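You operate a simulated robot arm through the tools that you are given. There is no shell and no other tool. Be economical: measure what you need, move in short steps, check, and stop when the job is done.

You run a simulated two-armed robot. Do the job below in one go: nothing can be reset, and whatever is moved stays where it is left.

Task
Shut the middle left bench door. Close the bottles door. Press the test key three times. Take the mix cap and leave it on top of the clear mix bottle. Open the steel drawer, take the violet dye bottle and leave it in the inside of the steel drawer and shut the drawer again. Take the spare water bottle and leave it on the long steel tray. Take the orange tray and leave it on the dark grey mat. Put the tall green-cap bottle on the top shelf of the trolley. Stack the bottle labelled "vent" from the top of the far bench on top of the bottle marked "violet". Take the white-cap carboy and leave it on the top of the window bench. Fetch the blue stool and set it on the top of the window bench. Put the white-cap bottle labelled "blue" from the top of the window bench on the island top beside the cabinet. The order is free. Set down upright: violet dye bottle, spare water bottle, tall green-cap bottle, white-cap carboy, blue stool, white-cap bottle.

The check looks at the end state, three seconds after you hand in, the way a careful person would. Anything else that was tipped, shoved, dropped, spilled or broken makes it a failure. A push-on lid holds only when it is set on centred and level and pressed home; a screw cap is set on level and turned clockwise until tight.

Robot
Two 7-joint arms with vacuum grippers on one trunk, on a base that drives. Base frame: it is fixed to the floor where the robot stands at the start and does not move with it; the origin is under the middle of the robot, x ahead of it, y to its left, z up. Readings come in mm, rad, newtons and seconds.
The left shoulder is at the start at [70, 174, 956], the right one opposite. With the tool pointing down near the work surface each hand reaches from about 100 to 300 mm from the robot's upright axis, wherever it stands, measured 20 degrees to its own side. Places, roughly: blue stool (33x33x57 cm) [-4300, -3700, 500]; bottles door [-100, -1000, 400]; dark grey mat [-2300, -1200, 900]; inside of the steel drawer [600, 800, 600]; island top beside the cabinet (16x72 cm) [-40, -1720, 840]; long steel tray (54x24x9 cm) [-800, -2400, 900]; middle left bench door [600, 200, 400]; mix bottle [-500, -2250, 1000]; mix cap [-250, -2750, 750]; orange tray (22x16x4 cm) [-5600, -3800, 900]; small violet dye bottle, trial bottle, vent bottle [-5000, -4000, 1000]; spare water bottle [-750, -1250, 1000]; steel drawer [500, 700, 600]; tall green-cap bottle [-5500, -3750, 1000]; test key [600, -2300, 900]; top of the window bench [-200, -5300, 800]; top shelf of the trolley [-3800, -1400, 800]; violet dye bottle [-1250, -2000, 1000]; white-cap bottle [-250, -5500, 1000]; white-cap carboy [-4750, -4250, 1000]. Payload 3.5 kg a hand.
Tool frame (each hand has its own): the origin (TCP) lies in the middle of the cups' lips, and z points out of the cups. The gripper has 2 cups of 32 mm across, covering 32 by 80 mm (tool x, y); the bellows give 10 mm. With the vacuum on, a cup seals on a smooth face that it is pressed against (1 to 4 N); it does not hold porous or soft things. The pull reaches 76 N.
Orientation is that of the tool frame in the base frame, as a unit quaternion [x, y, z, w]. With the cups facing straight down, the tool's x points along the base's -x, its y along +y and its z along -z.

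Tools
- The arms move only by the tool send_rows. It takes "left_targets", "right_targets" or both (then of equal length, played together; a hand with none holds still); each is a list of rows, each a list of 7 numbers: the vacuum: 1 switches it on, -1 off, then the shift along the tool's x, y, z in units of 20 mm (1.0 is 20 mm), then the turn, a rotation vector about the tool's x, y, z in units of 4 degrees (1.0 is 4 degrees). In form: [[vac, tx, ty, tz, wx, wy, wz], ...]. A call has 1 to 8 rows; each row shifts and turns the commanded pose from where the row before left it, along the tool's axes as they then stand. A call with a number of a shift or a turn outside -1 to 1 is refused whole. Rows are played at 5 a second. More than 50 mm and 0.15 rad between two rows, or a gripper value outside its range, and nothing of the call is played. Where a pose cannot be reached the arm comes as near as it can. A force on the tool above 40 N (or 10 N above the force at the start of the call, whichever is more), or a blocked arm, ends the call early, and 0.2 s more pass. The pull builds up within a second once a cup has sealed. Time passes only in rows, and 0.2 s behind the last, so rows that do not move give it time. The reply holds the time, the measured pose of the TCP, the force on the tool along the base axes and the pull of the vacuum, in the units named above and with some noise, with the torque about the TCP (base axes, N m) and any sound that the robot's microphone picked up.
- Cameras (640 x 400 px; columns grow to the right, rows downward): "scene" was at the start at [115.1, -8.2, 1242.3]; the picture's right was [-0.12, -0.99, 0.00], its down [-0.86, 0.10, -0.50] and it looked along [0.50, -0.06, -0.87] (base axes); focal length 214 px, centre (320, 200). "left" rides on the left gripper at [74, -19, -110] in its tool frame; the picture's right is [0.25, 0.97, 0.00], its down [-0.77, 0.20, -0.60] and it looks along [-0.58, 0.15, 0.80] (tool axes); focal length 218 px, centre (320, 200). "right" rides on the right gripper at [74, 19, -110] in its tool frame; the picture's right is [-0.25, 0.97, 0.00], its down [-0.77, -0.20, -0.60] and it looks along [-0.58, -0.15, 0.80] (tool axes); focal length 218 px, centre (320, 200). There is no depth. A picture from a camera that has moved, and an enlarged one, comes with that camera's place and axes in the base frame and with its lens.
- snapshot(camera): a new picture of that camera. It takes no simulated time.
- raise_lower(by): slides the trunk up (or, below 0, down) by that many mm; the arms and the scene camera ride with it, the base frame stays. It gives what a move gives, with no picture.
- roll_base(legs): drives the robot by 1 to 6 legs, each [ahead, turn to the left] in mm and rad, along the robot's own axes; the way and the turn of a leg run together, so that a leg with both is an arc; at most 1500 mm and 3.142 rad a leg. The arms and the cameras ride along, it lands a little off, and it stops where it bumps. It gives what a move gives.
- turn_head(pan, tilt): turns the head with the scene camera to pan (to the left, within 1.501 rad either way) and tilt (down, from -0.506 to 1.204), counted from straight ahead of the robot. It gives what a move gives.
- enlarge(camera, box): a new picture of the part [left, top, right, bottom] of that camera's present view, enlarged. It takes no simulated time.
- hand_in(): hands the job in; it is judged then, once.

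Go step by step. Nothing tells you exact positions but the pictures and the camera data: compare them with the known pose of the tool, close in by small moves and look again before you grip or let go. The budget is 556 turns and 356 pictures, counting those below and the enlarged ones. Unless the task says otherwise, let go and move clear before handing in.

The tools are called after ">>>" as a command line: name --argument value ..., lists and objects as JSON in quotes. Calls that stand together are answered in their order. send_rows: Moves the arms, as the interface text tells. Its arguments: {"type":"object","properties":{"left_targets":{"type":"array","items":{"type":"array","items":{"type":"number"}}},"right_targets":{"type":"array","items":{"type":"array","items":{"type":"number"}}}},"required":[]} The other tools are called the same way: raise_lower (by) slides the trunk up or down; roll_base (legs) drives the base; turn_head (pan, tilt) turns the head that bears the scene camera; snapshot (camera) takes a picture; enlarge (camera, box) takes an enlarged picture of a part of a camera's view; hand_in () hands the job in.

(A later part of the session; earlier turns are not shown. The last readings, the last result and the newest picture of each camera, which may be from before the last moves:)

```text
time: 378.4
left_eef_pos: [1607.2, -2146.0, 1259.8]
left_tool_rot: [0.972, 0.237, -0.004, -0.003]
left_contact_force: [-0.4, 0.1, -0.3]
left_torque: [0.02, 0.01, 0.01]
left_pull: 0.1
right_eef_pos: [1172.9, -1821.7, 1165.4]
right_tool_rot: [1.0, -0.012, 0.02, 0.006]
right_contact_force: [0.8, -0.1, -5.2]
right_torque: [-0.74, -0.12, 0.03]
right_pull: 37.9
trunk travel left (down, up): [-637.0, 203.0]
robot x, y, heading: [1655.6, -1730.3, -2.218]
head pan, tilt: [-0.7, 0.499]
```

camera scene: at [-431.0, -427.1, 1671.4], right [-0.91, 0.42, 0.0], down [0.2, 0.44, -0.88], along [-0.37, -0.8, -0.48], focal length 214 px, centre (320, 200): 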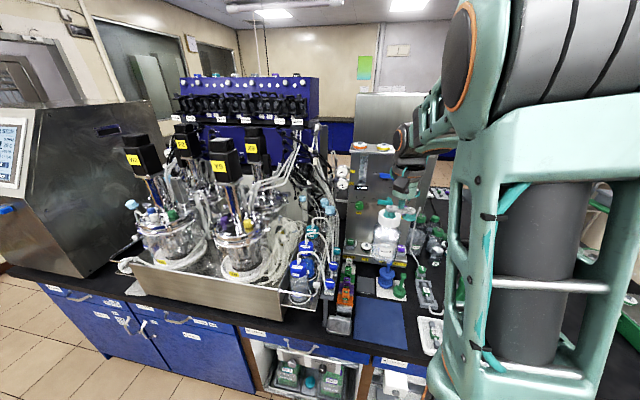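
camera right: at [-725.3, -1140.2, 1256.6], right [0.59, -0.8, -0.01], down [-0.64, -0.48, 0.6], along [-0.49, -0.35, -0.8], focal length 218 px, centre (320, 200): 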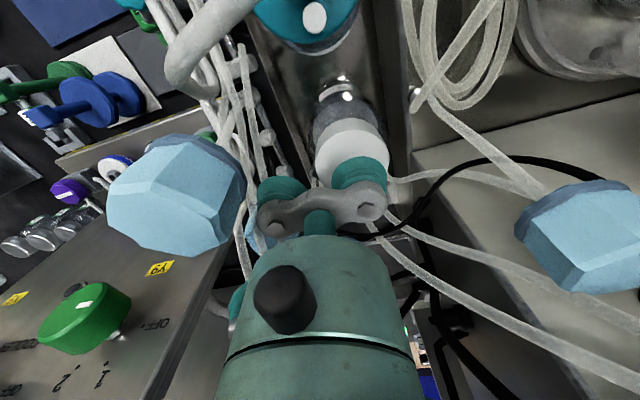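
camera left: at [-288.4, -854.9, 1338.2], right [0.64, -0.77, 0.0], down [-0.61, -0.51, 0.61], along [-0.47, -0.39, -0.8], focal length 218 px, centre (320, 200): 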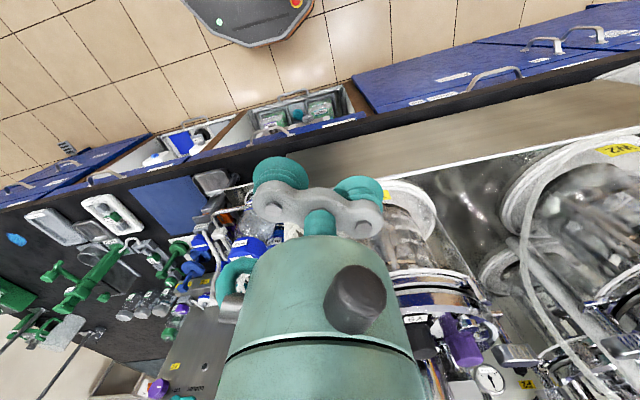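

>>> roll_base --legs '[[0, -0.016], [1500, 0], [1250, 0], [0, -1.571], [1300, 0], [0, -1.2]]'

>>> turn_head --pan 0.0 --tilt 0.5

>>> snapshot --camera "scene"

```text
time: 404.9
left_eef_pos: [-1155.0, -2686.5, 1260.4]
left_tool_rot: [-0.402, 0.916, -0.002, 0.005]
left_contact_force: [0.1, -0.5, -0.3]
left_torque: [0.03, -0.02, -0.01]
left_pull: 0.1
right_eef_pos: [-637.6, -2844.6, 1165.6]
right_tool_rot: [-0.16, 0.987, 0.004, -0.023]
right_contact_force: [0.2, -0.6, -5.3]
right_torque: [0.66, 0.33, -0.04]
right_pull: 38.3
trunk travel left (down, up): [-637.0, 203.0]
robot x, y, heading: [-1057.4, -3097.6, 1.274]
head pan, tilt: [-0.7, 0.499]
```

```text
time: 406.0
left_eef_pos: [-1155.1, -2685.9, 1259.9]
left_tool_rot: [-0.403, 0.915, -0.001, 0.005]
left_contact_force: [0.5, -0.8, 1.0]
left_torque: [0.0, 0.0, 0.05]
left_pull: 0.1
right_eef_pos: [-635.7, -2843.9, 1164.7]
right_tool_rot: [-0.16, 0.987, 0.005, -0.024]
right_contact_force: [-0.3, -0.6, -5.2]
right_torque: [0.68, 0.36, -0.03]
right_pull: 37.5
trunk travel left (down, up): [-637.0, 203.0]
robot x, y, heading: [-1060.2, -3096.1, 1.269]
head pan, tilt: [0.0, 0.499]
```

```text
234 pictures are left
camera scene: at [-1020.4, -2958.5, 1471.5], right [0.96, -0.29, 0.0], down [-0.14, -0.46, -0.88], along [0.26, 0.84, -0.48], focal length 214 px, centre (320, 200)
```

scene: 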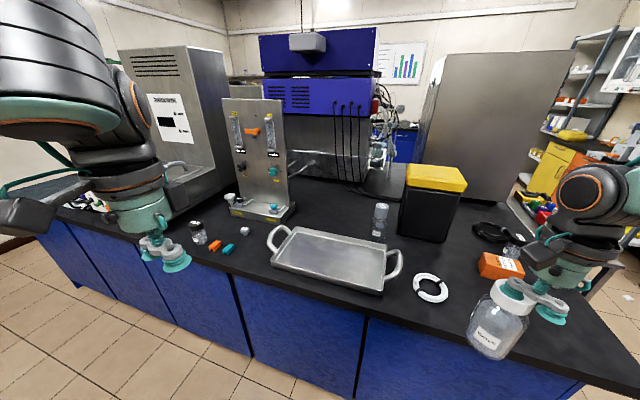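

The held bottle reads WATER; the tray centre is at about [-767,-2352]. I shift left and face the tray squarely.

>>> roll_base --legs '[[0, 1.209], [390, 0], [0, -1.571], [170, 0]]'

>>> turn_head --pan -0.3 --tilt 0.7

>>> snapshot --camera "scene"

```text
time: 416.3
left_eef_pos: [-1212.2, -2304.4, 1260.5]
left_tool_rot: [-0.229, 0.973, -0.002, 0.005]
left_contact_force: [1.8, 0.0, 0.5]
left_torque: [0.01, 0.0, -0.02]
left_pull: 0.1
right_eef_pos: [-782.2, -2637.3, 1165.7]
right_tool_rot: [0.021, 1.0, 0.008, -0.022]
right_contact_force: [-0.6, 0.1, -5.0]
right_torque: [0.74, 0.09, -0.06]
right_pull: 38.0
trunk travel left (down, up): [-637.0, 203.0]
robot x, y, heading: [-1265.8, -2722.7, 0.908]
head pan, tilt: [0.0, 0.499]
```

```text
time: 417.1
left_eef_pos: [-1210.4, -2304.7, 1260.9]
left_tool_rot: [-0.229, 0.973, -0.002, 0.004]
left_contact_force: [0.1, 0.9, 0.0]
left_torque: [0.01, 0.01, -0.03]
left_pull: 0.0
right_eef_pos: [-781.7, -2637.8, 1165.4]
right_tool_rot: [0.021, 0.999, 0.009, -0.023]
right_contact_force: [0.3, 0.5, -4.2]
right_torque: [0.72, 0.08, -0.06]
right_pull: 37.9
trunk travel left (down, up): [-637.0, 203.0]
robot x, y, heading: [-1263.4, -2720.0, 0.907]
head pan, tilt: [-0.3, 0.7]
```

```text
233 pictures are left
camera scene: at [-1167.5, -2629.9, 1453.7], right [0.57, -0.82, 0.0], down [-0.53, -0.37, -0.76], along [0.63, 0.44, -0.64], focal length 214 px, centre (320, 200)
```

scene: 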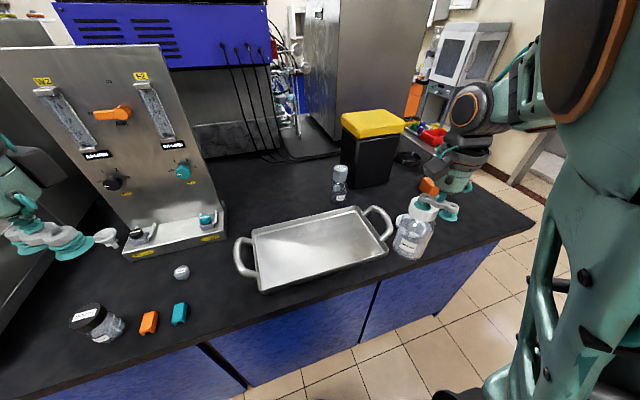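

Level the tool and move the bottle over the tray centre.

>>> send_rows --right_targets '[[1, 0, 1, 0, 0.25, -0.66, 0], [1, 0, 1, 0, 0, 0, 0], [1, 0, 1, 0, 0, 0, 0], [1, 0, 1, 0, 0, 0, 0], [1, 0, 1, 0, 0, 0, 0], [1, 0, 1, 0, 0, 0, 0], [1, 0, 1, 0, 0, 0, 0], [1, 0, 1, 0, 0, 0, 0]]'

>>> send_rows --right_targets '[[1, 0, 1, 0, 0, 0, 0], [1, 0, 1, 0, 0, 0, 0], [1, 0, 1, 0, 0, 0, 0], [1, 0, 1, 0, 0, 0, 0], [1, 0, 1, 1, 0, 0, 0], [1, 0, 0, 1, 0, 0, 0], [1, 0, 0, 1, 0, 0, 0], [1, 0, 0, 0, 0, 0, 0]]'

>>> snapshot --camera "scene"

>>> snapshot --camera "right"

```text
time: 418.9
left_eef_pos: [-1210.5, -2303.3, 1258.6]
left_tool_rot: [-0.229, 0.973, -0.002, 0.004]
left_contact_force: [-0.5, -0.2, 0.9]
left_torque: [-0.04, -0.02, -0.03]
left_pull: 0.0
right_eef_pos: [-775.0, -2475.8, 1165.3]
right_tool_rot: [0.021, 1.0, -0.001, 0.001]
right_contact_force: [0.5, -0.3, -4.0]
right_torque: [0.76, 0.07, -0.04]
right_pull: 37.6
trunk travel left (down, up): [-637.0, 203.0]
robot x, y, heading: [-1263.5, -2718.0, 0.909]
head pan, tilt: [-0.3, 0.7]
```

```text
time: 420.7
left_eef_pos: [-1211.3, -2302.7, 1260.4]
left_tool_rot: [-0.229, 0.973, -0.002, 0.004]
left_contact_force: [-0.1, 0.2, 0.0]
left_torque: [-0.02, -0.03, 0.02]
left_pull: 0.1
right_eef_pos: [-770.8, -2377.4, 1104.4]
right_tool_rot: [0.021, 1.0, -0.001, 0.001]
right_contact_force: [-0.3, 0.8, -5.0]
right_torque: [0.79, 0.1, -0.08]
right_pull: 38.3
trunk travel left (down, up): [-637.0, 203.0]
robot x, y, heading: [-1270.6, -2716.4, 0.908]
head pan, tilt: [-0.3, 0.7]
```

```text
232 pictures are left
camera scene: at [-1167.9, -2630.1, 1453.7], right [0.57, -0.82, 0.0], down [-0.53, -0.37, -0.76], along [0.63, 0.44, -0.64], focal length 214 px, centre (320, 200)
```

scene: 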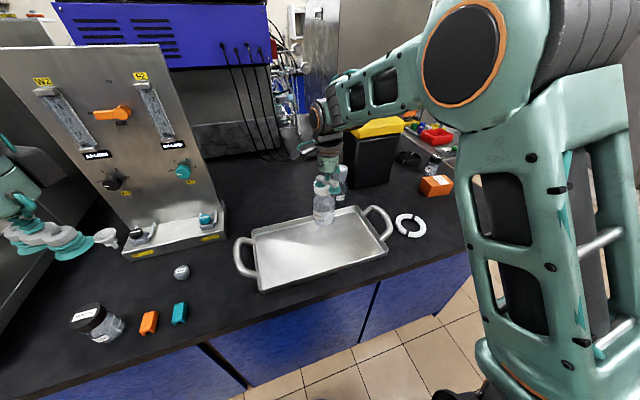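

```text
231 pictures are left
camera right: at [-844.4, -2354.9, 1213.9], right [0.29, 0.96, 0.0], down [0.76, -0.23, 0.61], along [0.58, -0.18, -0.8], focal length 218 px, centre (320, 200)
```

right: 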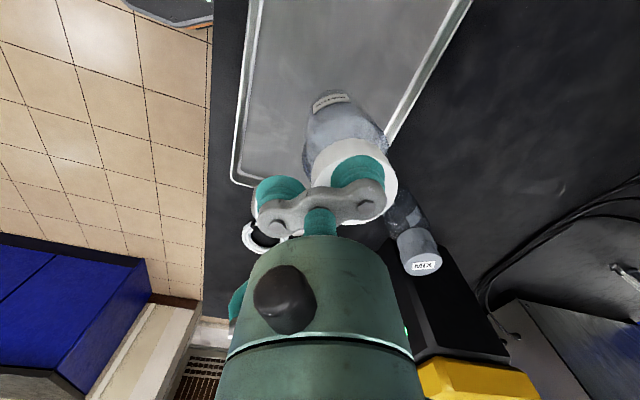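

Well centred over the tray. Lowering.

>>> send_rows --right_targets '[[1, 0, 0, 1, 0, 0, 0], [1, 0, 0, 1, 0, 0, 0], [1, 0, 0, 1, 0, 0, 0], [1, 0, 0, 0.5, 0, 0, 0], [1, 0, 0, 0.3, 0, 0, 0], [1, 0, 0, 0, 0, 0, 0]]'

>>> send_rows --right_targets '[[1, 0, 0, 0.3, 0, 0, 0], [1, 0, 0, 0.3, 0, 0, 0], [1, 0, 0, 0, 0, 0, 0]]'

```text
time: 422.1
left_eef_pos: [-1210.7, -2302.8, 1260.6]
left_tool_rot: [-0.228, 0.974, -0.002, 0.004]
left_contact_force: [0.3, -0.2, -0.1]
left_torque: [-0.01, -0.01, 0.01]
left_pull: 0.0
right_eef_pos: [-771.3, -2377.6, 1028.9]
right_tool_rot: [0.021, 1.0, -0.002, 0.0]
right_contact_force: [0.5, -0.8, -4.4]
right_torque: [0.74, 0.09, -0.03]
right_pull: 37.5
trunk travel left (down, up): [-637.0, 203.0]
robot x, y, heading: [-1271.2, -2717.9, 0.911]
head pan, tilt: [-0.3, 0.7]
```

```text
time: 422.9
left_eef_pos: [-1211.0, -2303.4, 1260.9]
left_tool_rot: [-0.23, 0.973, -0.002, 0.004]
left_contact_force: [-0.4, -0.4, -0.4]
left_torque: [-0.01, 0.0, 0.0]
left_pull: 0.0
right_eef_pos: [-770.1, -2377.8, 1017.6]
right_tool_rot: [0.02, 1.0, 0.0, 0.001]
right_contact_force: [0.1, 0.3, -4.9]
right_torque: [0.75, 0.08, -0.04]
right_pull: 38.0
trunk travel left (down, up): [-637.0, 203.0]
robot x, y, heading: [-1268.1, -2721.1, 0.909]
head pan, tilt: [-0.3, 0.7]
```

>>> send_rows --right_targets '[[1, 0, 0, 0.25, 0, 0, 0], [1, 0, 0, 0.25, 0, 0, 0], [1, 0, 0, 0.2, 0, 0, 0], [1, 0, 0, 0, 0, 0, 0]]'

```text
time: 423.9
left_eef_pos: [-1211.2, -2304.2, 1260.1]
left_tool_rot: [-0.229, 0.974, -0.003, 0.004]
left_contact_force: [0.0, 0.3, 0.1]
left_torque: [-0.02, -0.04, 0.04]
left_pull: 0.1
right_eef_pos: [-769.9, -2378.2, 1003.2]
right_tool_rot: [0.021, 1.0, -0.001, 0.0]
right_contact_force: [-0.3, -0.5, -3.9]
right_torque: [0.75, 0.1, -0.05]
right_pull: 36.9
trunk travel left (down, up): [-637.0, 203.0]
robot x, y, heading: [-1270.7, -2717.3, 0.911]
head pan, tilt: [-0.3, 0.7]
```

>>> send_rows --right_targets '[[1, 0, 0, 0.25, 0, 0, 0], [1, 0, 0, 0.25, 0, 0, 0], [1, 0, 0, 0, 0, 0, 0]]'

>>> enlarge --camera "scene" --box '[240, 140, 400, 300]'

```text
time: 424.7
left_eef_pos: [-1213.0, -2305.6, 1261.0]
left_tool_rot: [-0.229, 0.973, -0.002, 0.005]
left_contact_force: [-0.2, 0.5, -0.1]
left_torque: [-0.01, 0.01, 0.02]
left_pull: 0.0
right_eef_pos: [-771.9, -2378.8, 995.5]
right_tool_rot: [0.022, 1.0, 0.001, 0.002]
right_contact_force: [-1.9, -4.5, 15.9]
right_torque: [1.22, -0.02, 0.0]
right_pull: 37.9
trunk travel left (down, up): [-637.0, 203.0]
robot x, y, heading: [-1267.8, -2717.0, 0.908]
head pan, tilt: [-0.3, 0.7]
```

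```text
2.50 times, centred on (320, 220) of scene
camera zoom: at [-1170.4, -2632.7, 1454.4], right [0.57, -0.82, 0.0], down [-0.53, -0.37, -0.77], along [0.63, 0.44, -0.64], focal length 536 px, centre (320, 150)
```

zoom: 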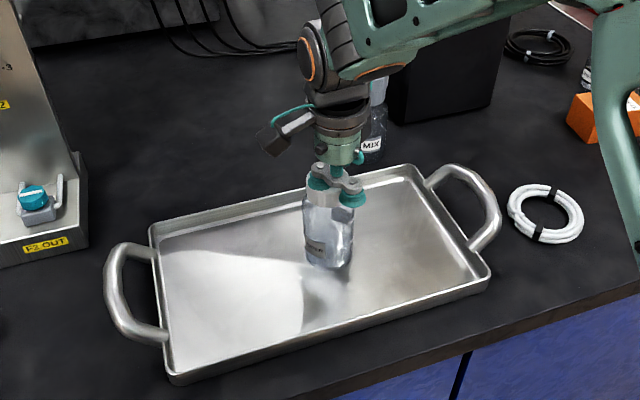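

Touchdown in the tray. Release and lift.

>>> send_rows --right_targets '[[-1, 0, 0, -0.3, 0, 0, 0], [-1, 0, 0, 0, 0, 0, 0], [-1, 0, 0, 0, 0, 0, 0], [-1, 0, 0, 0, 0, 0, 0], [-1, 0, 0, -0.3, 0, 0, 0], [-1, 0, 0, -1, 0, 0, 0], [-1, 0, 0, -1, 0, 0, 0], [-1, 0, 0, -1, 0, 0, 0]]'

>>> send_rows --right_targets '[[-1, 0, 0, -1, 0, 0, 0], [-1, 0, 0, -1, 0, 0, 0], [-1, 0, 0, -1, 0, 0, 0], [-1, 0, 0, -1, 0, 0, 0], [-1, 0, -1, -1, 0, 0, 0], [-1, 0, -1, -1, 0, 0, 0], [-1, 0, -1, 0, 0, 0, 0], [-1, 0, -1, 0, 0, 0, 0]]'

>>> snapshot --camera "scene"

```text
time: 426.5
left_eef_pos: [-1211.8, -2304.6, 1260.2]
left_tool_rot: [-0.229, 0.973, -0.003, 0.004]
left_contact_force: [0.4, -0.2, -1.4]
left_torque: [-0.01, 0.01, 0.0]
left_pull: 0.1
right_eef_pos: [-771.9, -2378.9, 1065.4]
right_tool_rot: [0.02, 1.0, -0.001, 0.001]
right_contact_force: [0.3, -1.3, -0.4]
right_torque: [0.0, 0.03, 0.0]
right_pull: 0.1
trunk travel left (down, up): [-637.0, 203.0]
robot x, y, heading: [-1265.5, -2722.2, 0.909]
head pan, tilt: [-0.3, 0.7]
```

```text
time: 428.3
left_eef_pos: [-1212.6, -2305.4, 1260.5]
left_tool_rot: [-0.229, 0.973, -0.002, 0.005]
left_contact_force: [-0.2, 0.0, -0.5]
left_torque: [0.01, -0.03, 0.0]
left_pull: 0.1
right_eef_pos: [-774.7, -2459.5, 1186.6]
right_tool_rot: [0.02, 1.0, -0.001, 0.001]
right_contact_force: [-0.6, 0.5, -0.6]
right_torque: [0.01, 0.0, 0.0]
right_pull: 0.0
trunk travel left (down, up): [-637.0, 203.0]
robot x, y, heading: [-1266.6, -2717.4, 0.91]
head pan, tilt: [-0.3, 0.7]
```

```text
229 pictures are left
camera scene: at [-1168.3, -2632.1, 1453.9], right [0.57, -0.82, 0.0], down [-0.53, -0.37, -0.77], along [0.63, 0.44, -0.64], focal length 214 px, centre (320, 200)
```

scene: 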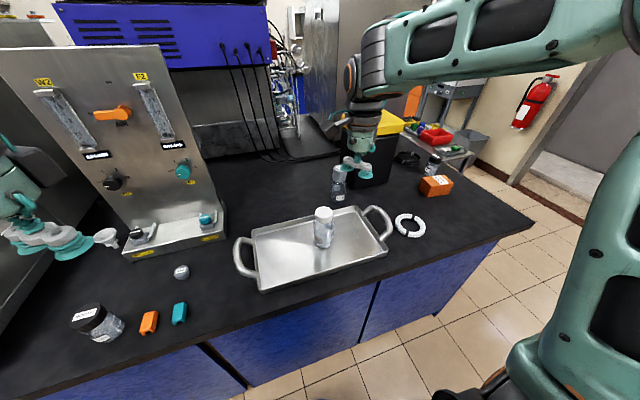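

The spare water bottle stands upright in the tray. Next is the far bench; I back off, turn and drive part of the way, then look.

>>> roll_base --legs '[[-350, 0], [0, 2.46], [1500, 0]]'

>>> turn_head --pan 0.0 --tilt 0.3

>>> snapshot --camera "scene"

>>> turn_head --pan -1.2 --tilt 0.3

>>> snapshot --camera "scene"

```text
time: 443.4
left_eef_pos: [-3254.3, -3611.6, 1261.2]
left_tool_rot: [0.994, -0.11, -0.003, -0.003]
left_contact_force: [0.3, -0.8, 0.2]
left_torque: [0.0, 0.04, 0.0]
left_pull: 0.1
right_eef_pos: [-3497.2, -3218.0, 1185.3]
right_tool_rot: [0.935, -0.354, -0.001, -0.001]
right_contact_force: [-1.3, -0.3, -0.6]
right_torque: [0.01, -0.02, -0.05]
right_pull: 0.1
trunk travel left (down, up): [-637.0, 203.0]
robot x, y, heading: [-2949.8, -3324.2, -2.915]
head pan, tilt: [-0.3, 0.7]
```

```text
time: 444.3
left_eef_pos: [-3254.1, -3612.3, 1260.1]
left_tool_rot: [0.994, -0.11, -0.003, -0.004]
left_contact_force: [0.3, 0.3, 0.5]
left_torque: [-0.01, -0.01, -0.02]
left_pull: 0.0
right_eef_pos: [-3496.5, -3218.1, 1185.4]
right_tool_rot: [0.935, -0.354, 0.0, -0.002]
right_contact_force: [0.3, -0.2, -0.4]
right_torque: [-0.01, 0.0, -0.01]
right_pull: 0.0
trunk travel left (down, up): [-637.0, 203.0]
robot x, y, heading: [-2949.4, -3325.1, -2.911]
head pan, tilt: [0.0, 0.3]
```

```text
228 pictures are left
camera scene: at [-3090.4, -3357.9, 1489.8], right [-0.23, 0.97, 0.0], down [0.29, 0.07, -0.95], along [-0.93, -0.22, -0.3], focal length 214 px, centre (320, 200)
```

scene: 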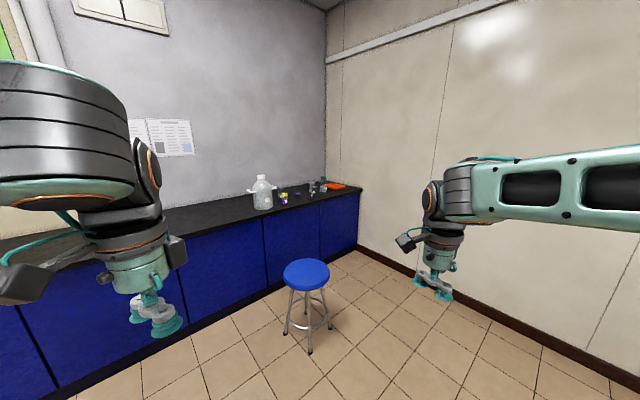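

```text
time: 445.7
left_eef_pos: [-3254.1, -3613.2, 1260.5]
left_tool_rot: [0.994, -0.11, -0.003, -0.004]
left_contact_force: [1.1, -0.7, -0.7]
left_torque: [-0.01, 0.0, 0.0]
left_pull: 0.1
right_eef_pos: [-3496.9, -3217.4, 1184.8]
right_tool_rot: [0.935, -0.355, -0.001, -0.002]
right_contact_force: [-0.6, 0.2, 0.6]
right_torque: [-0.02, 0.0, 0.0]
right_pull: 0.2
trunk travel left (down, up): [-637.0, 203.0]
robot x, y, heading: [-2949.7, -3323.9, -2.912]
head pan, tilt: [-1.201, 0.3]
```

```text
227 pictures are left
camera scene: at [-3052.3, -3259.8, 1489.9], right [0.83, 0.56, 0.0], down [0.17, -0.24, -0.96], along [-0.54, 0.79, -0.3], focal length 214 px, centre (320, 200)
```

scene: 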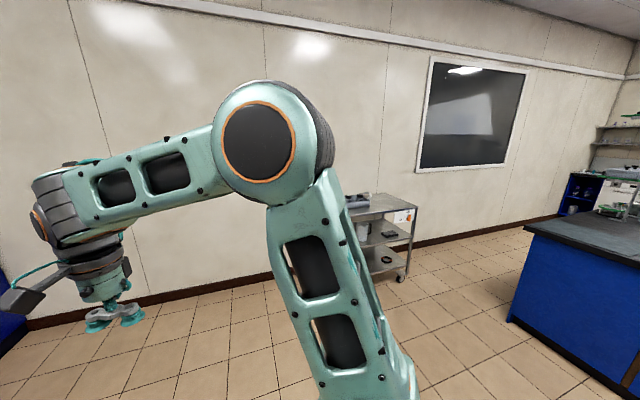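

The stool is at [-4302,-3734] in front of the far bench with the carboy behind it; the trolley is by the wall to the right. I'll skirt the stool and go first to the green-cap bottle and orange tray at the bench's right end.

>>> roll_base --legs '[[0, -0.5], [1400, 0], [0, 0.592], [650, 0], [0, 0.55]]'

>>> turn_head --pan 0.1 --tilt 0.4

>>> snapshot --camera "scene"

```text
time: 458.2
left_eef_pos: [-5057.7, -3422.9, 1259.2]
left_tool_rot: [0.998, -0.063, -0.004, -0.004]
left_contact_force: [0.3, 0.3, -0.5]
left_torque: [-0.03, 0.0, -0.04]
left_pull: 0.2
right_eef_pos: [-5329.6, -3056.6, 1184.3]
right_tool_rot: [0.952, -0.306, 0.007, -0.007]
right_contact_force: [11.6, -5.0, 2.4]
right_torque: [0.62, 1.19, -0.27]
right_pull: 0.1
trunk travel left (down, up): [-637.0, 203.0]
robot x, y, heading: [-4782.3, -3106.5, -2.817]
head pan, tilt: [-1.201, 0.3]
stopped in leg 4: the force on the tool passed its limit at 122 N (the readings are from after the stop); the commanded pose is now the measured one
```

```text
time: 459.7
left_eef_pos: [-5058.5, -3425.8, 1260.6]
left_tool_rot: [0.998, -0.064, -0.005, -0.004]
left_contact_force: [0.0, 0.3, -1.0]
left_torque: [-0.03, 0.0, -0.02]
left_pull: 0.0
right_eef_pos: [-5328.5, -3056.9, 1183.8]
right_tool_rot: [0.951, -0.308, 0.005, -0.007]
right_contact_force: [16.9, -4.9, 0.4]
right_torque: [0.5, 1.64, -0.55]
right_pull: 0.0
trunk travel left (down, up): [-637.0, 203.0]
robot x, y, heading: [-4784.3, -3110.2, -2.819]
head pan, tilt: [0.099, 0.4]
```

```text
226 pictures are left
camera scene: at [-4912.7, -3165.4, 1481.0], right [-0.41, 0.91, 0.0], down [0.35, 0.16, -0.92], along [-0.84, -0.38, -0.39], focal length 214 px, centre (320, 200)
```

scene: 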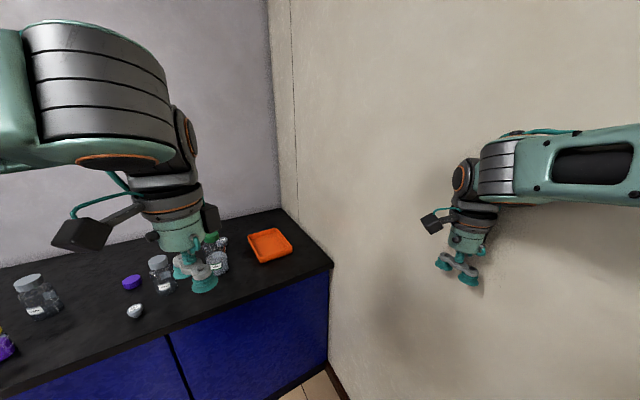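

The right hand touched the wall beyond the bench end. I back off and tuck the right arm; the left arm will do the work here, with the robot turned right.

>>> roll_base --legs '[[-150, 0]]'

>>> send_rows --right_targets '[[-1, 0.72, -1, 0, 0, 0, 0], [-1, 0.72, -1, 0, 0, 0, 0], [-1, 0.72, -1, 0, 0, 0, 0], [-1, 0.72, -1, 0, 0, 0, 0], [-1, 0.72, -1, 0, 0, 0, 0], [-1, 0.72, -1, 0, 0, 0, 0]]'

>>> roll_base --legs '[[0, 0.58]]'

>>> turn_head --pan -0.1 --tilt 0.5

>>> snapshot --camera "scene"

```text
time: 461.0
left_eef_pos: [-4921.0, -3375.8, 1258.9]
left_tool_rot: [0.998, -0.064, -0.002, -0.004]
left_contact_force: [-0.2, 0.3, 0.0]
left_torque: [-0.02, -0.02, -0.02]
left_pull: 0.0
right_eef_pos: [-5192.5, -3008.2, 1182.5]
right_tool_rot: [0.952, -0.307, 0.007, -0.008]
right_contact_force: [-0.3, 1.3, -0.9]
right_torque: [0.02, 0.0, 0.0]
right_pull: 0.1
trunk travel left (down, up): [-637.0, 203.0]
robot x, y, heading: [-4640.5, -3063.2, -2.813]
head pan, tilt: [0.099, 0.4]
```

```text
time: 462.4
left_eef_pos: [-4919.6, -3374.8, 1260.7]
left_tool_rot: [0.998, -0.064, -0.004, -0.002]
left_contact_force: [0.1, -0.1, -0.9]
left_torque: [0.01, 0.0, 0.01]
left_pull: 0.0
right_eef_pos: [-5049.6, -2960.5, 1184.9]
right_tool_rot: [0.952, -0.307, 0.007, -0.007]
right_contact_force: [-0.9, -0.1, -0.3]
right_torque: [-0.04, 0.02, 0.01]
right_pull: 0.0
trunk travel left (down, up): [-637.0, 203.0]
robot x, y, heading: [-4640.2, -3063.5, -2.821]
head pan, tilt: [0.099, 0.4]
```

```text
time: 464.4
left_eef_pos: [-4703.3, -3476.0, 1259.7]
left_tool_rot: [0.975, 0.223, -0.004, -0.002]
left_contact_force: [0.4, -0.1, 0.2]
left_torque: [-0.02, 0.02, 0.01]
left_pull: 0.1
right_eef_pos: [-5039.9, -3201.1, 1184.6]
right_tool_rot: [1.0, -0.022, 0.005, -0.008]
right_contact_force: [0.1, 0.0, 0.7]
right_torque: [0.01, 0.0, 0.01]
right_pull: 0.0
trunk travel left (down, up): [-637.0, 203.0]
robot x, y, heading: [-4643.1, -3063.1, -2.242]
head pan, tilt: [0.099, 0.4]
```

```text
time: 465.2
left_eef_pos: [-4702.7, -3476.7, 1260.2]
left_tool_rot: [0.975, 0.223, -0.005, -0.003]
left_contact_force: [-0.2, -0.3, 0.2]
left_torque: [-0.02, 0.02, 0.01]
left_pull: 0.1
right_eef_pos: [-5040.0, -3201.6, 1185.0]
right_tool_rot: [1.0, -0.022, 0.004, -0.009]
right_contact_force: [0.6, -0.8, -0.3]
right_torque: [0.01, 0.0, -0.01]
right_pull: 0.0
trunk travel left (down, up): [-637.0, 203.0]
robot x, y, heading: [-4642.7, -3063.1, -2.251]
head pan, tilt: [-0.099, 0.499]
```

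```text
225 pictures are left
camera scene: at [-4737.8, -3167.7, 1471.5], right [-0.72, 0.69, 0.0], down [0.33, 0.34, -0.88], along [-0.61, -0.63, -0.48], focal length 214 px, centre (320, 200)
```

scene: 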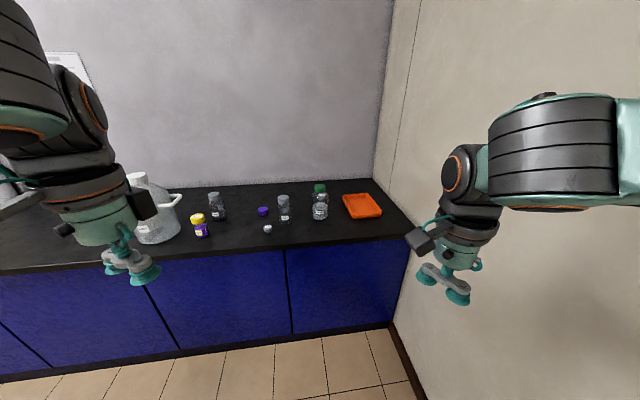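

>>> enlarge --camera "scene" --box '[110, 150, 400, 260]'

>>> enlarge --camera "scene" --box '[180, 175, 300, 245]'

```text
2.21 times, centred on (255, 205) of scene
camera zoom: at [-4737.8, -3167.7, 1471.5], right [-0.72, 0.69, 0.0], down [0.33, 0.34, -0.88], along [-0.61, -0.63, -0.48], focal length 473 px, centre (463, 189)
```

zoom: 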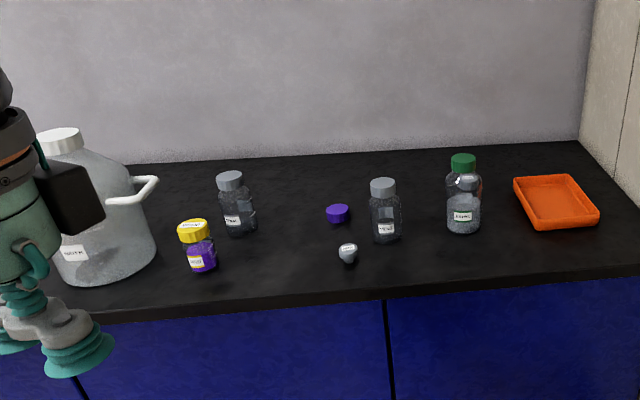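

```text
5.33 times, centred on (240, 210) of scene
camera zoom: at [-4737.8, -3167.7, 1471.5], right [-0.72, 0.69, 0.0], down [0.33, 0.34, -0.88], along [-0.61, -0.63, -0.48], focal length 1144 px, centre (747, 147)
```

zoom: 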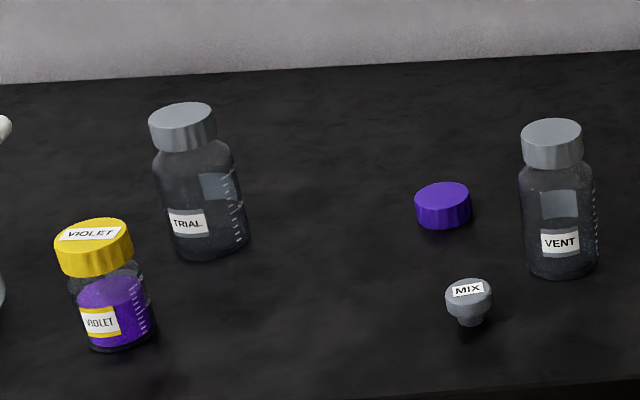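

I see VIOLET (yellow cap), TRIAL, VENT, the green-cap bottle and the orange tray. I can do the VENT-on-VIOLET stack from in front, left arm. Driving up.

>>> roll_base --legs '[[0, 0.189], [465, 0], [0, -0.172]]'

>>> turn_head --pan 0.1 --tilt 0.7

>>> snapshot --camera "scene"

>>> snapshot --camera "left"

```text
time: 469.3
left_eef_pos: [-4906.6, -3885.4, 1260.1]
left_tool_rot: [0.972, 0.233, -0.004, -0.003]
left_contact_force: [-0.1, -0.3, -0.1]
left_torque: [0.03, -0.02, -0.01]
left_pull: 0.1
right_eef_pos: [-5248.6, -3616.0, 1184.8]
right_tool_rot: [1.0, -0.012, 0.005, -0.01]
right_contact_force: [0.1, 0.3, 0.2]
right_torque: [0.0, -0.01, -0.04]
right_pull: 0.1
trunk travel left (down, up): [-637.0, 203.0]
robot x, y, heading: [-4850.7, -3472.3, -2.228]
head pan, tilt: [-0.099, 0.499]
```

```text
time: 470.1
left_eef_pos: [-4906.3, -3885.7, 1259.6]
left_tool_rot: [0.972, 0.234, -0.005, -0.004]
left_contact_force: [-0.1, -0.7, 0.3]
left_torque: [-0.03, -0.02, -0.01]
left_pull: 0.1
right_eef_pos: [-5246.0, -3616.0, 1184.7]
right_tool_rot: [1.0, -0.013, 0.005, -0.009]
right_contact_force: [0.2, 0.7, -0.9]
right_torque: [0.0, -0.01, 0.04]
right_pull: 0.0
trunk travel left (down, up): [-637.0, 203.0]
robot x, y, heading: [-4857.7, -3464.8, -2.221]
head pan, tilt: [0.099, 0.7]
```

```text
222 pictures are left
camera scene: at [-4929.7, -3581.4, 1453.9], right [-0.85, 0.52, 0.0], down [0.34, 0.55, -0.77], along [-0.4, -0.65, -0.64], focal length 214 px, centre (320, 200)
```

scene: 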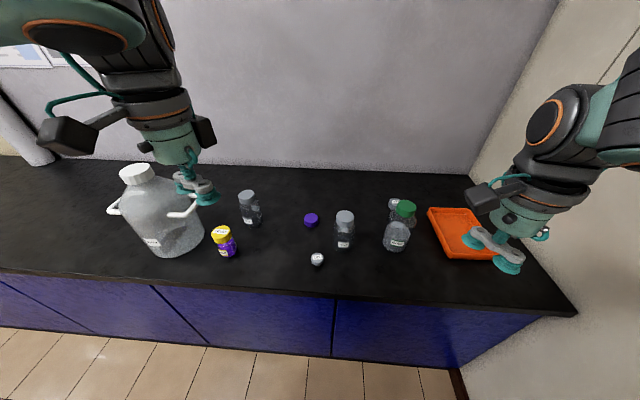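

```text
221 pictures are left
camera left: at [-4849.1, -3835.5, 1370.0], right [0.66, -0.75, -0.01], down [-0.59, -0.53, 0.61], along [-0.46, -0.4, -0.79], focal length 218 px, centre (320, 200)
```

left: 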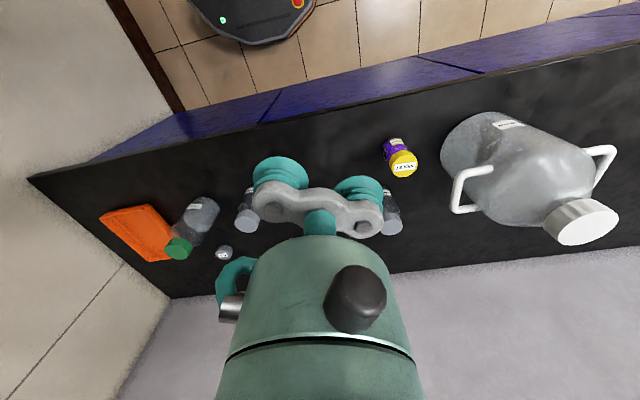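

VENT's lid is at about [-5242,-3944,985] and VIOLET's at [-4893,-4115,~960]. Moving the left hand over VENT.

>>> send_rows --left_targets '[[-1, -0.96, -0.37, 0, 0, 0, 0], [-1, -0.96, -0.37, 0, 0, 0, 0], [-1, -0.96, -0.37, 0, 0, 0, 0], [-1, -0.96, -0.37, 0, 0, 0, 0], [-1, -0.96, -0.37, 0, 0, 0, 0], [-1, -0.96, -0.37, 0, 0, 0, 0], [-1, -0.96, -0.37, 0, 0, 0, 0], [-1, -0.96, -0.37, 0, 0, 0, 0]]'

>>> send_rows --left_targets '[[-1, -0.96, -0.37, 0.5, 0, 0, 0], [-1, -0.96, -0.37, 0.5, 0, 0, 0], [-1, -0.96, -0.37, 1, 0, 0, 0], [-1, -0.96, -0.37, 1, 0, 0, 0], [-1, -0.96, -0.37, 1, 0, 0, 0], [-1, -0.96, -0.37, 1, 0, 0, 0], [-1, -0.96, -0.37, 1, 0, 0, 0], [-1, -0.96, -0.37, 1, 0, 0, 0]]'

>>> snapshot --camera "left"

>>> enlarge --camera "scene" --box '[280, 130, 440, 270]'

```text
time: 471.9
left_eef_pos: [-5071.5, -3901.4, 1261.7]
left_tool_rot: [0.972, 0.233, -0.003, -0.003]
left_contact_force: [0.0, -0.1, 0.0]
left_torque: [0.0, -0.03, 0.03]
left_pull: 0.0
right_eef_pos: [-5248.1, -3616.2, 1184.9]
right_tool_rot: [1.0, -0.012, 0.006, -0.009]
right_contact_force: [0.3, 0.0, -0.5]
right_torque: [-0.03, -0.03, 0.0]
right_pull: 0.0
trunk travel left (down, up): [-637.0, 203.0]
robot x, y, heading: [-4853.5, -3466.4, -2.222]
head pan, tilt: [0.099, 0.7]
```

```text
time: 473.7
left_eef_pos: [-5236.4, -3918.4, 1121.9]
left_tool_rot: [0.972, 0.233, -0.003, -0.003]
left_contact_force: [-0.8, 0.2, -1.0]
left_torque: [0.02, -0.02, -0.02]
left_pull: 0.1
right_eef_pos: [-5248.7, -3615.3, 1183.7]
right_tool_rot: [1.0, -0.013, 0.005, -0.008]
right_contact_force: [-0.2, -0.6, 0.4]
right_torque: [0.0, -0.03, 0.02]
right_pull: 0.1
trunk travel left (down, up): [-637.0, 203.0]
robot x, y, heading: [-4853.5, -3465.1, -2.227]
head pan, tilt: [0.099, 0.7]
```

```text
220 pictures are left
camera left: at [-5179.1, -3869.9, 1231.9], right [0.66, -0.75, -0.01], down [-0.59, -0.53, 0.61], along [-0.46, -0.4, -0.79], focal length 218 px, centre (320, 200)
```

left: 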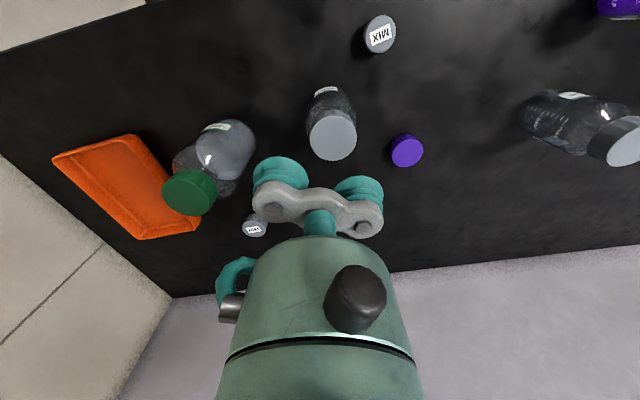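

```text
2.86 times, centred on (360, 200) of scene
camera zoom: at [-4930.8, -3582.2, 1453.7], right [-0.85, 0.52, 0.0], down [0.34, 0.55, -0.76], along [-0.4, -0.65, -0.64], focal length 613 px, centre (206, 200)
```

zoom: 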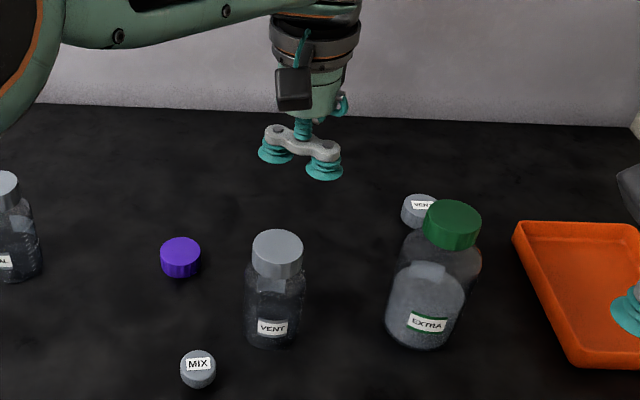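

Correct by 13 mm and descend with vacuum on.

>>> send_rows --left_targets '[[-1, -0.64, -0.22, 1, 0, 0, 0], [-1, 0, 0, 1, 0, 0, 0], [-1, 0, 0, 1, 0, 0, 0], [-1, 0, 0, 0, 0, 0, 0]]'

>>> enlarge --camera "left" --box '[240, 80, 420, 240]'

```text
time: 474.7
left_eef_pos: [-5248.2, -3919.5, 1062.4]
left_tool_rot: [0.972, 0.234, -0.003, -0.003]
left_contact_force: [0.6, 0.8, -0.4]
left_torque: [-0.01, 0.02, -0.02]
left_pull: 0.1
right_eef_pos: [-5247.2, -3615.3, 1184.6]
right_tool_rot: [1.0, -0.013, 0.005, -0.009]
right_contact_force: [-0.3, 0.0, 0.1]
right_torque: [0.0, 0.01, -0.01]
right_pull: 0.0
trunk travel left (down, up): [-637.0, 203.0]
robot x, y, heading: [-4854.2, -3470.1, -2.221]
head pan, tilt: [0.099, 0.7]
```

```text
2.50 times, centred on (330, 160) of left
camera zoom: at [-5192.0, -3871.0, 1172.5], right [0.66, -0.75, -0.01], down [-0.59, -0.53, 0.61], along [-0.46, -0.4, -0.79], focal length 546 px, centre (295, 300)
```

zoom: 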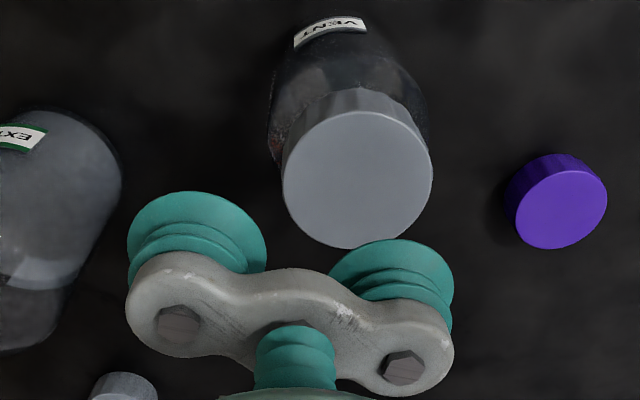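

>>> send_rows --left_targets '[[1, -0.2, 0.1, 1, 0, 0, 0], [1, 0, 0, 1, 0, 0, 0], [1, 0, 0, 1, 0, 0, 0], [1, 0, 0, 0.4, 0, 0, 0], [1, 0, 0, 0.3, 0, 0, 0], [1, 0, 0, 0.3, 0, 0, 0], [1, 0, 0, 0, 0, 0, 0]]'

```text
time: 476.3
left_eef_pos: [-5251.3, -3920.7, 984.1]
left_tool_rot: [0.972, 0.234, -0.007, -0.001]
left_contact_force: [-7.2, -0.7, 29.9]
left_torque: [-1.07, -0.59, -0.07]
left_pull: 37.9
right_eef_pos: [-5245.3, -3613.2, 1186.0]
right_tool_rot: [1.0, -0.013, 0.004, -0.008]
right_contact_force: [0.5, -0.5, -0.5]
right_torque: [0.01, -0.02, 0.06]
right_pull: 0.1
trunk travel left (down, up): [-637.0, 203.0]
robot x, y, heading: [-4850.2, -3470.3, -2.227]
head pan, tilt: [0.099, 0.7]
```

Sealed. Lift VENT clear.

>>> send_rows --left_targets '[[1, 0, 0, -0.5, 0, 0, 0], [1, 0, 0, -1, 0, 0, 0], [1, 0, 0, -1, 0, 0, 0], [1, 0, 0, -1, 0, 0, 0], [1, 0, 0, -1, 0, 0, 0], [1, 0, 0, -1, 0, 0, 0], [1, 0, 0, -1, 0, 0, 0], [1, 0, 0, -1, 0, 0, 0]]'

>>> send_rows --left_targets '[[1, 0.5, 0, -1, 0, 0, 0], [1, 1, 0, -1, 0, 0, 0], [1, 1, 0.3, -0.5, 0, 0, 0], [1, 1, 0.3, 0, 0, 0, 0], [1, 1, 0.6, 0, 0, 0, 0], [1, 1, 0.8, 0, 0, 0, 0], [1, 1, 1, 0, 0, 0, 0], [1, 1, 1, 0, 0, 0, 0]]'

>>> snapshot --camera "left"

>>> enlarge --camera "scene" --box '[160, 140, 320, 280]'

```text
time: 478.1
left_eef_pos: [-5248.6, -3927.4, 1130.2]
left_tool_rot: [0.971, 0.237, -0.002, -0.009]
left_contact_force: [-0.7, 1.0, -2.3]
left_torque: [-0.71, -0.4, -0.02]
left_pull: 37.7
right_eef_pos: [-5247.5, -3615.8, 1184.7]
right_tool_rot: [1.0, -0.012, 0.005, -0.009]
right_contact_force: [-0.3, 0.2, 0.3]
right_torque: [0.04, 0.0, 0.01]
right_pull: 0.1
trunk travel left (down, up): [-637.0, 203.0]
robot x, y, heading: [-4856.3, -3472.1, -2.221]
head pan, tilt: [0.099, 0.7]
```

```text
time: 479.9
left_eef_pos: [-5078.8, -3927.9, 1181.9]
left_tool_rot: [0.972, 0.234, -0.004, -0.003]
left_contact_force: [0.8, 0.0, -2.0]
left_torque: [-0.7, -0.35, -0.03]
left_pull: 37.8
right_eef_pos: [-5245.5, -3616.2, 1185.1]
right_tool_rot: [1.0, -0.013, 0.003, -0.008]
right_contact_force: [0.8, 0.4, -0.2]
right_torque: [-0.01, 0.02, 0.0]
right_pull: 0.2
trunk travel left (down, up): [-637.0, 203.0]
robot x, y, heading: [-4853.9, -3468.8, -2.222]
head pan, tilt: [0.099, 0.7]
```

```text
217 pictures are left
camera left: at [-5022.0, -3878.8, 1291.3], right [0.66, -0.75, -0.01], down [-0.59, -0.53, 0.61], along [-0.46, -0.4, -0.79], focal length 218 px, centre (320, 200)
```

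left: 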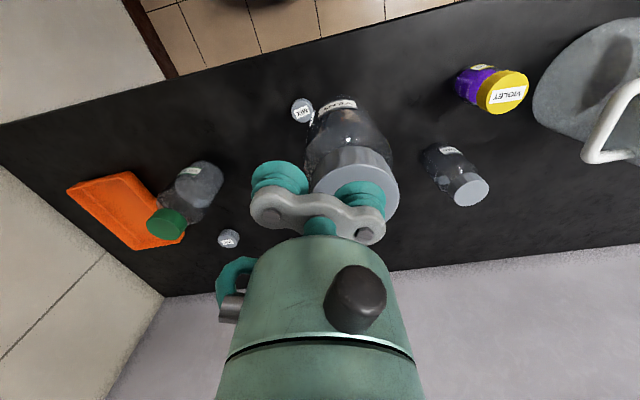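

```text
2.86 times, centred on (240, 210) of scene
camera zoom: at [-4928.1, -3581.9, 1453.9], right [-0.85, 0.52, 0.0], down [0.34, 0.55, -0.77], along [-0.4, -0.65, -0.64], focal length 613 px, centre (549, 171)
```

zoom: 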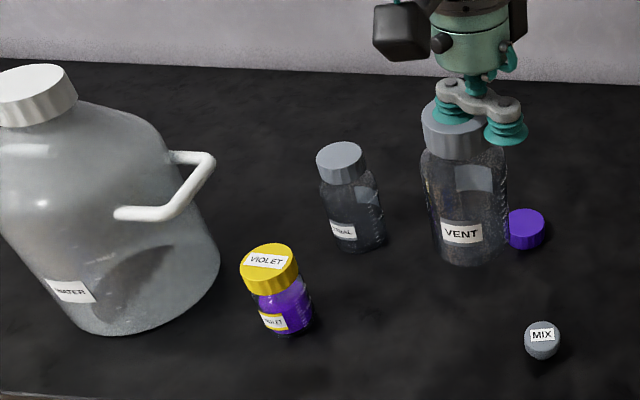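

Moving VENT towards VIOLET, staying above everything.

>>> send_rows --left_targets '[[1, 0.34, 1, 0, 0, 0, 0], [1, 0.34, 1, 0, 0, 0, 0], [1, 0.34, 1, 0, 0, 0, 0], [1, 0.34, 1, 0, 0, 0, 0], [1, 0.34, 1, 0, 0, 0, 0], [1, 0.34, 1, 0, 0, 0, 0], [1, 0.34, 1, 0, 0, 0, 0], [1, 0.34, 1, 0, 0, 0, 0]]'

>>> snapshot --camera "left"

>>> enlarge --camera "scene" --box '[160, 140, 320, 280]'

```text
time: 481.7
left_eef_pos: [-4958.0, -4045.5, 1179.9]
left_tool_rot: [0.972, 0.233, -0.003, -0.004]
left_contact_force: [0.3, -0.3, -2.2]
left_torque: [-0.78, -0.36, 0.02]
left_pull: 37.8
right_eef_pos: [-5247.9, -3616.8, 1184.5]
right_tool_rot: [1.0, -0.012, 0.004, -0.01]
right_contact_force: [0.8, 0.1, 0.2]
right_torque: [0.0, 0.0, 0.03]
right_pull: 0.1
trunk travel left (down, up): [-637.0, 203.0]
robot x, y, heading: [-4857.0, -3467.2, -2.224]
head pan, tilt: [0.099, 0.7]
```

```text
215 pictures are left
camera left: at [-4901.3, -3996.3, 1289.9], right [0.66, -0.75, -0.01], down [-0.59, -0.53, 0.61], along [-0.46, -0.4, -0.79], focal length 218 px, centre (320, 200)
```

left: 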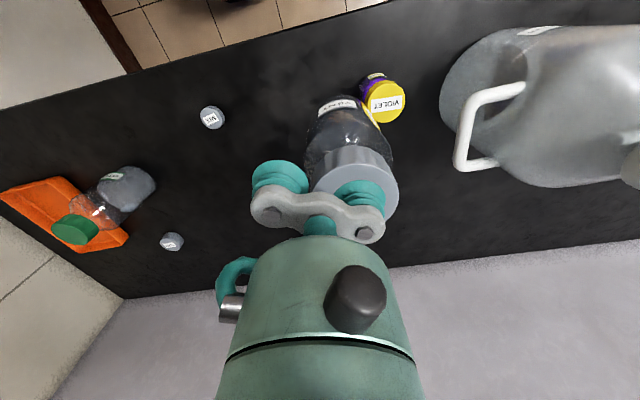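

```text
2.86 times, centred on (240, 210) of scene
camera zoom: at [-4928.8, -3582.6, 1453.8], right [-0.85, 0.52, 0.0], down [0.34, 0.55, -0.76], along [-0.4, -0.65, -0.64], focal length 613 px, centre (549, 171)
```

zoom: 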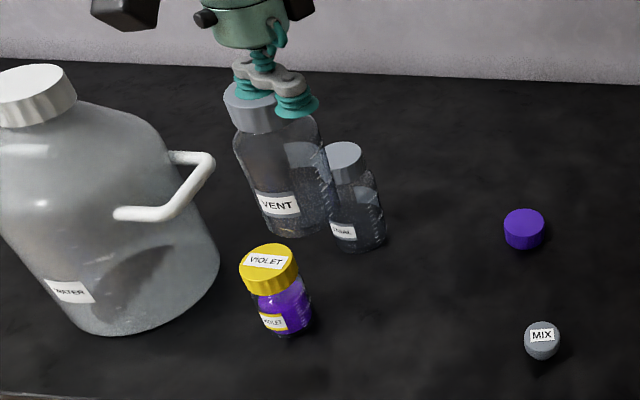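

VIOLET's lid reads [-4895,-4118,~952]. I'll move above it and lower part-way.

>>> send_rows --left_targets '[[1, 0.29, 0.86, 0, 0, 0, 0], [1, 0.29, 0.86, 0, 0, 0, 0], [1, 0.29, 0.86, 0, 0, 0, 0], [1, 0.29, 0.86, 0, 0, 0, 0], [1, 0, 0, 1, 0, 0, 0], [1, 0, 0, 1, 0, 0, 0], [1, 0, 0, 0, 0, 0, 0]]'

>>> enlarge --camera "left" --box '[240, 40, 440, 240]'

>>> enlarge --camera "scene" --box '[160, 140, 320, 280]'

```text
time: 483.3
left_eef_pos: [-4907.6, -4095.6, 1138.4]
left_tool_rot: [0.972, 0.234, -0.003, -0.003]
left_contact_force: [-0.4, -1.6, -2.7]
left_torque: [-0.71, -0.37, 0.03]
left_pull: 37.9
right_eef_pos: [-5246.6, -3615.6, 1185.2]
right_tool_rot: [1.0, -0.012, 0.005, -0.008]
right_contact_force: [-0.8, -0.2, -0.4]
right_torque: [0.02, -0.02, -0.02]
right_pull: 0.1
trunk travel left (down, up): [-637.0, 203.0]
robot x, y, heading: [-4853.1, -3470.3, -2.225]
head pan, tilt: [0.099, 0.7]
```

```text
2.00 times, centred on (340, 140) of left
camera zoom: at [-4850.5, -4046.8, 1248.7], right [0.66, -0.75, -0.01], down [-0.59, -0.53, 0.61], along [-0.46, -0.4, -0.79], focal length 436 px, centre (280, 320)
```

zoom: 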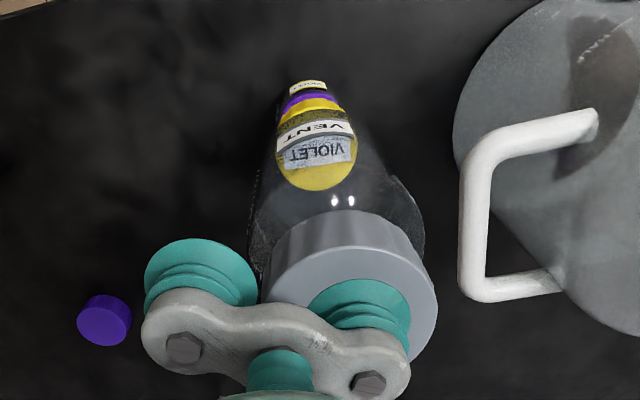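

```text
2.86 times, centred on (240, 210) of scene
camera zoom: at [-4929.0, -3581.8, 1453.8], right [-0.85, 0.52, 0.0], down [0.34, 0.55, -0.76], along [-0.4, -0.65, -0.64], focal length 613 px, centre (549, 171)
```

zoom: 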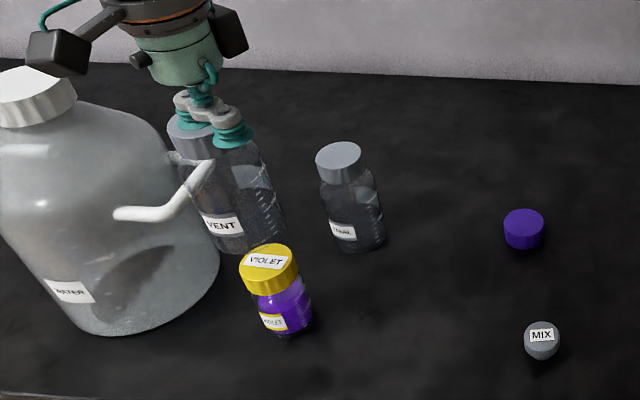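

Small correction of about 7 mm, then lower to just above.

>>> send_rows --left_targets '[[1, -0.36, 0.05, 1, 0, 0, 0], [1, 0, 0, 0.5, 0, 0, 0], [1, 0, 0, 0, 0, 0, 0]]'

>>> enlarge --camera "left" --box '[240, 40, 440, 240]'

>>> enlarge --camera "scene" --box '[180, 170, 280, 270]'

```text
time: 484.1
left_eef_pos: [-4914.7, -4099.7, 1108.7]
left_tool_rot: [0.972, 0.233, -0.005, -0.002]
left_contact_force: [-0.4, -0.2, -2.6]
left_torque: [-0.76, -0.37, -0.03]
left_pull: 37.4
right_eef_pos: [-5247.7, -3615.8, 1185.2]
right_tool_rot: [1.0, -0.012, 0.005, -0.009]
right_contact_force: [-0.3, 0.1, -0.5]
right_torque: [0.02, -0.03, 0.0]
right_pull: 0.1
trunk travel left (down, up): [-637.0, 203.0]
robot x, y, heading: [-4852.5, -3469.8, -2.221]
head pan, tilt: [0.099, 0.7]
```

```text
2.00 times, centred on (340, 140) of left
camera zoom: at [-4857.1, -4050.9, 1218.8], right [0.66, -0.75, -0.01], down [-0.59, -0.53, 0.61], along [-0.46, -0.4, -0.79], focal length 436 px, centre (280, 320)
```

zoom: 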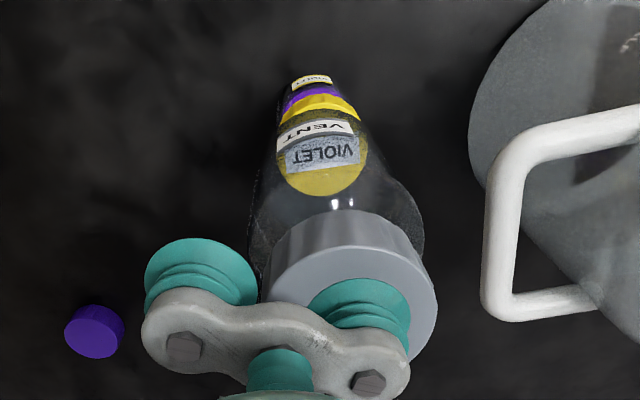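

```text
4.00 times, centred on (230, 220) of scene
camera zoom: at [-4929.4, -3581.6, 1453.8], right [-0.85, 0.52, 0.0], down [0.34, 0.55, -0.76], along [-0.4, -0.65, -0.64], focal length 858 px, centre (680, 120)
```

zoom: 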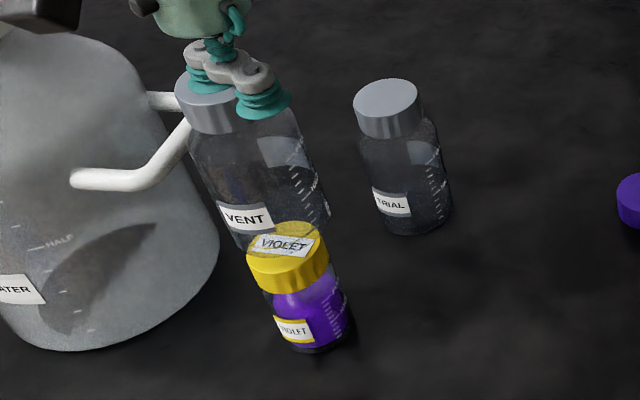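

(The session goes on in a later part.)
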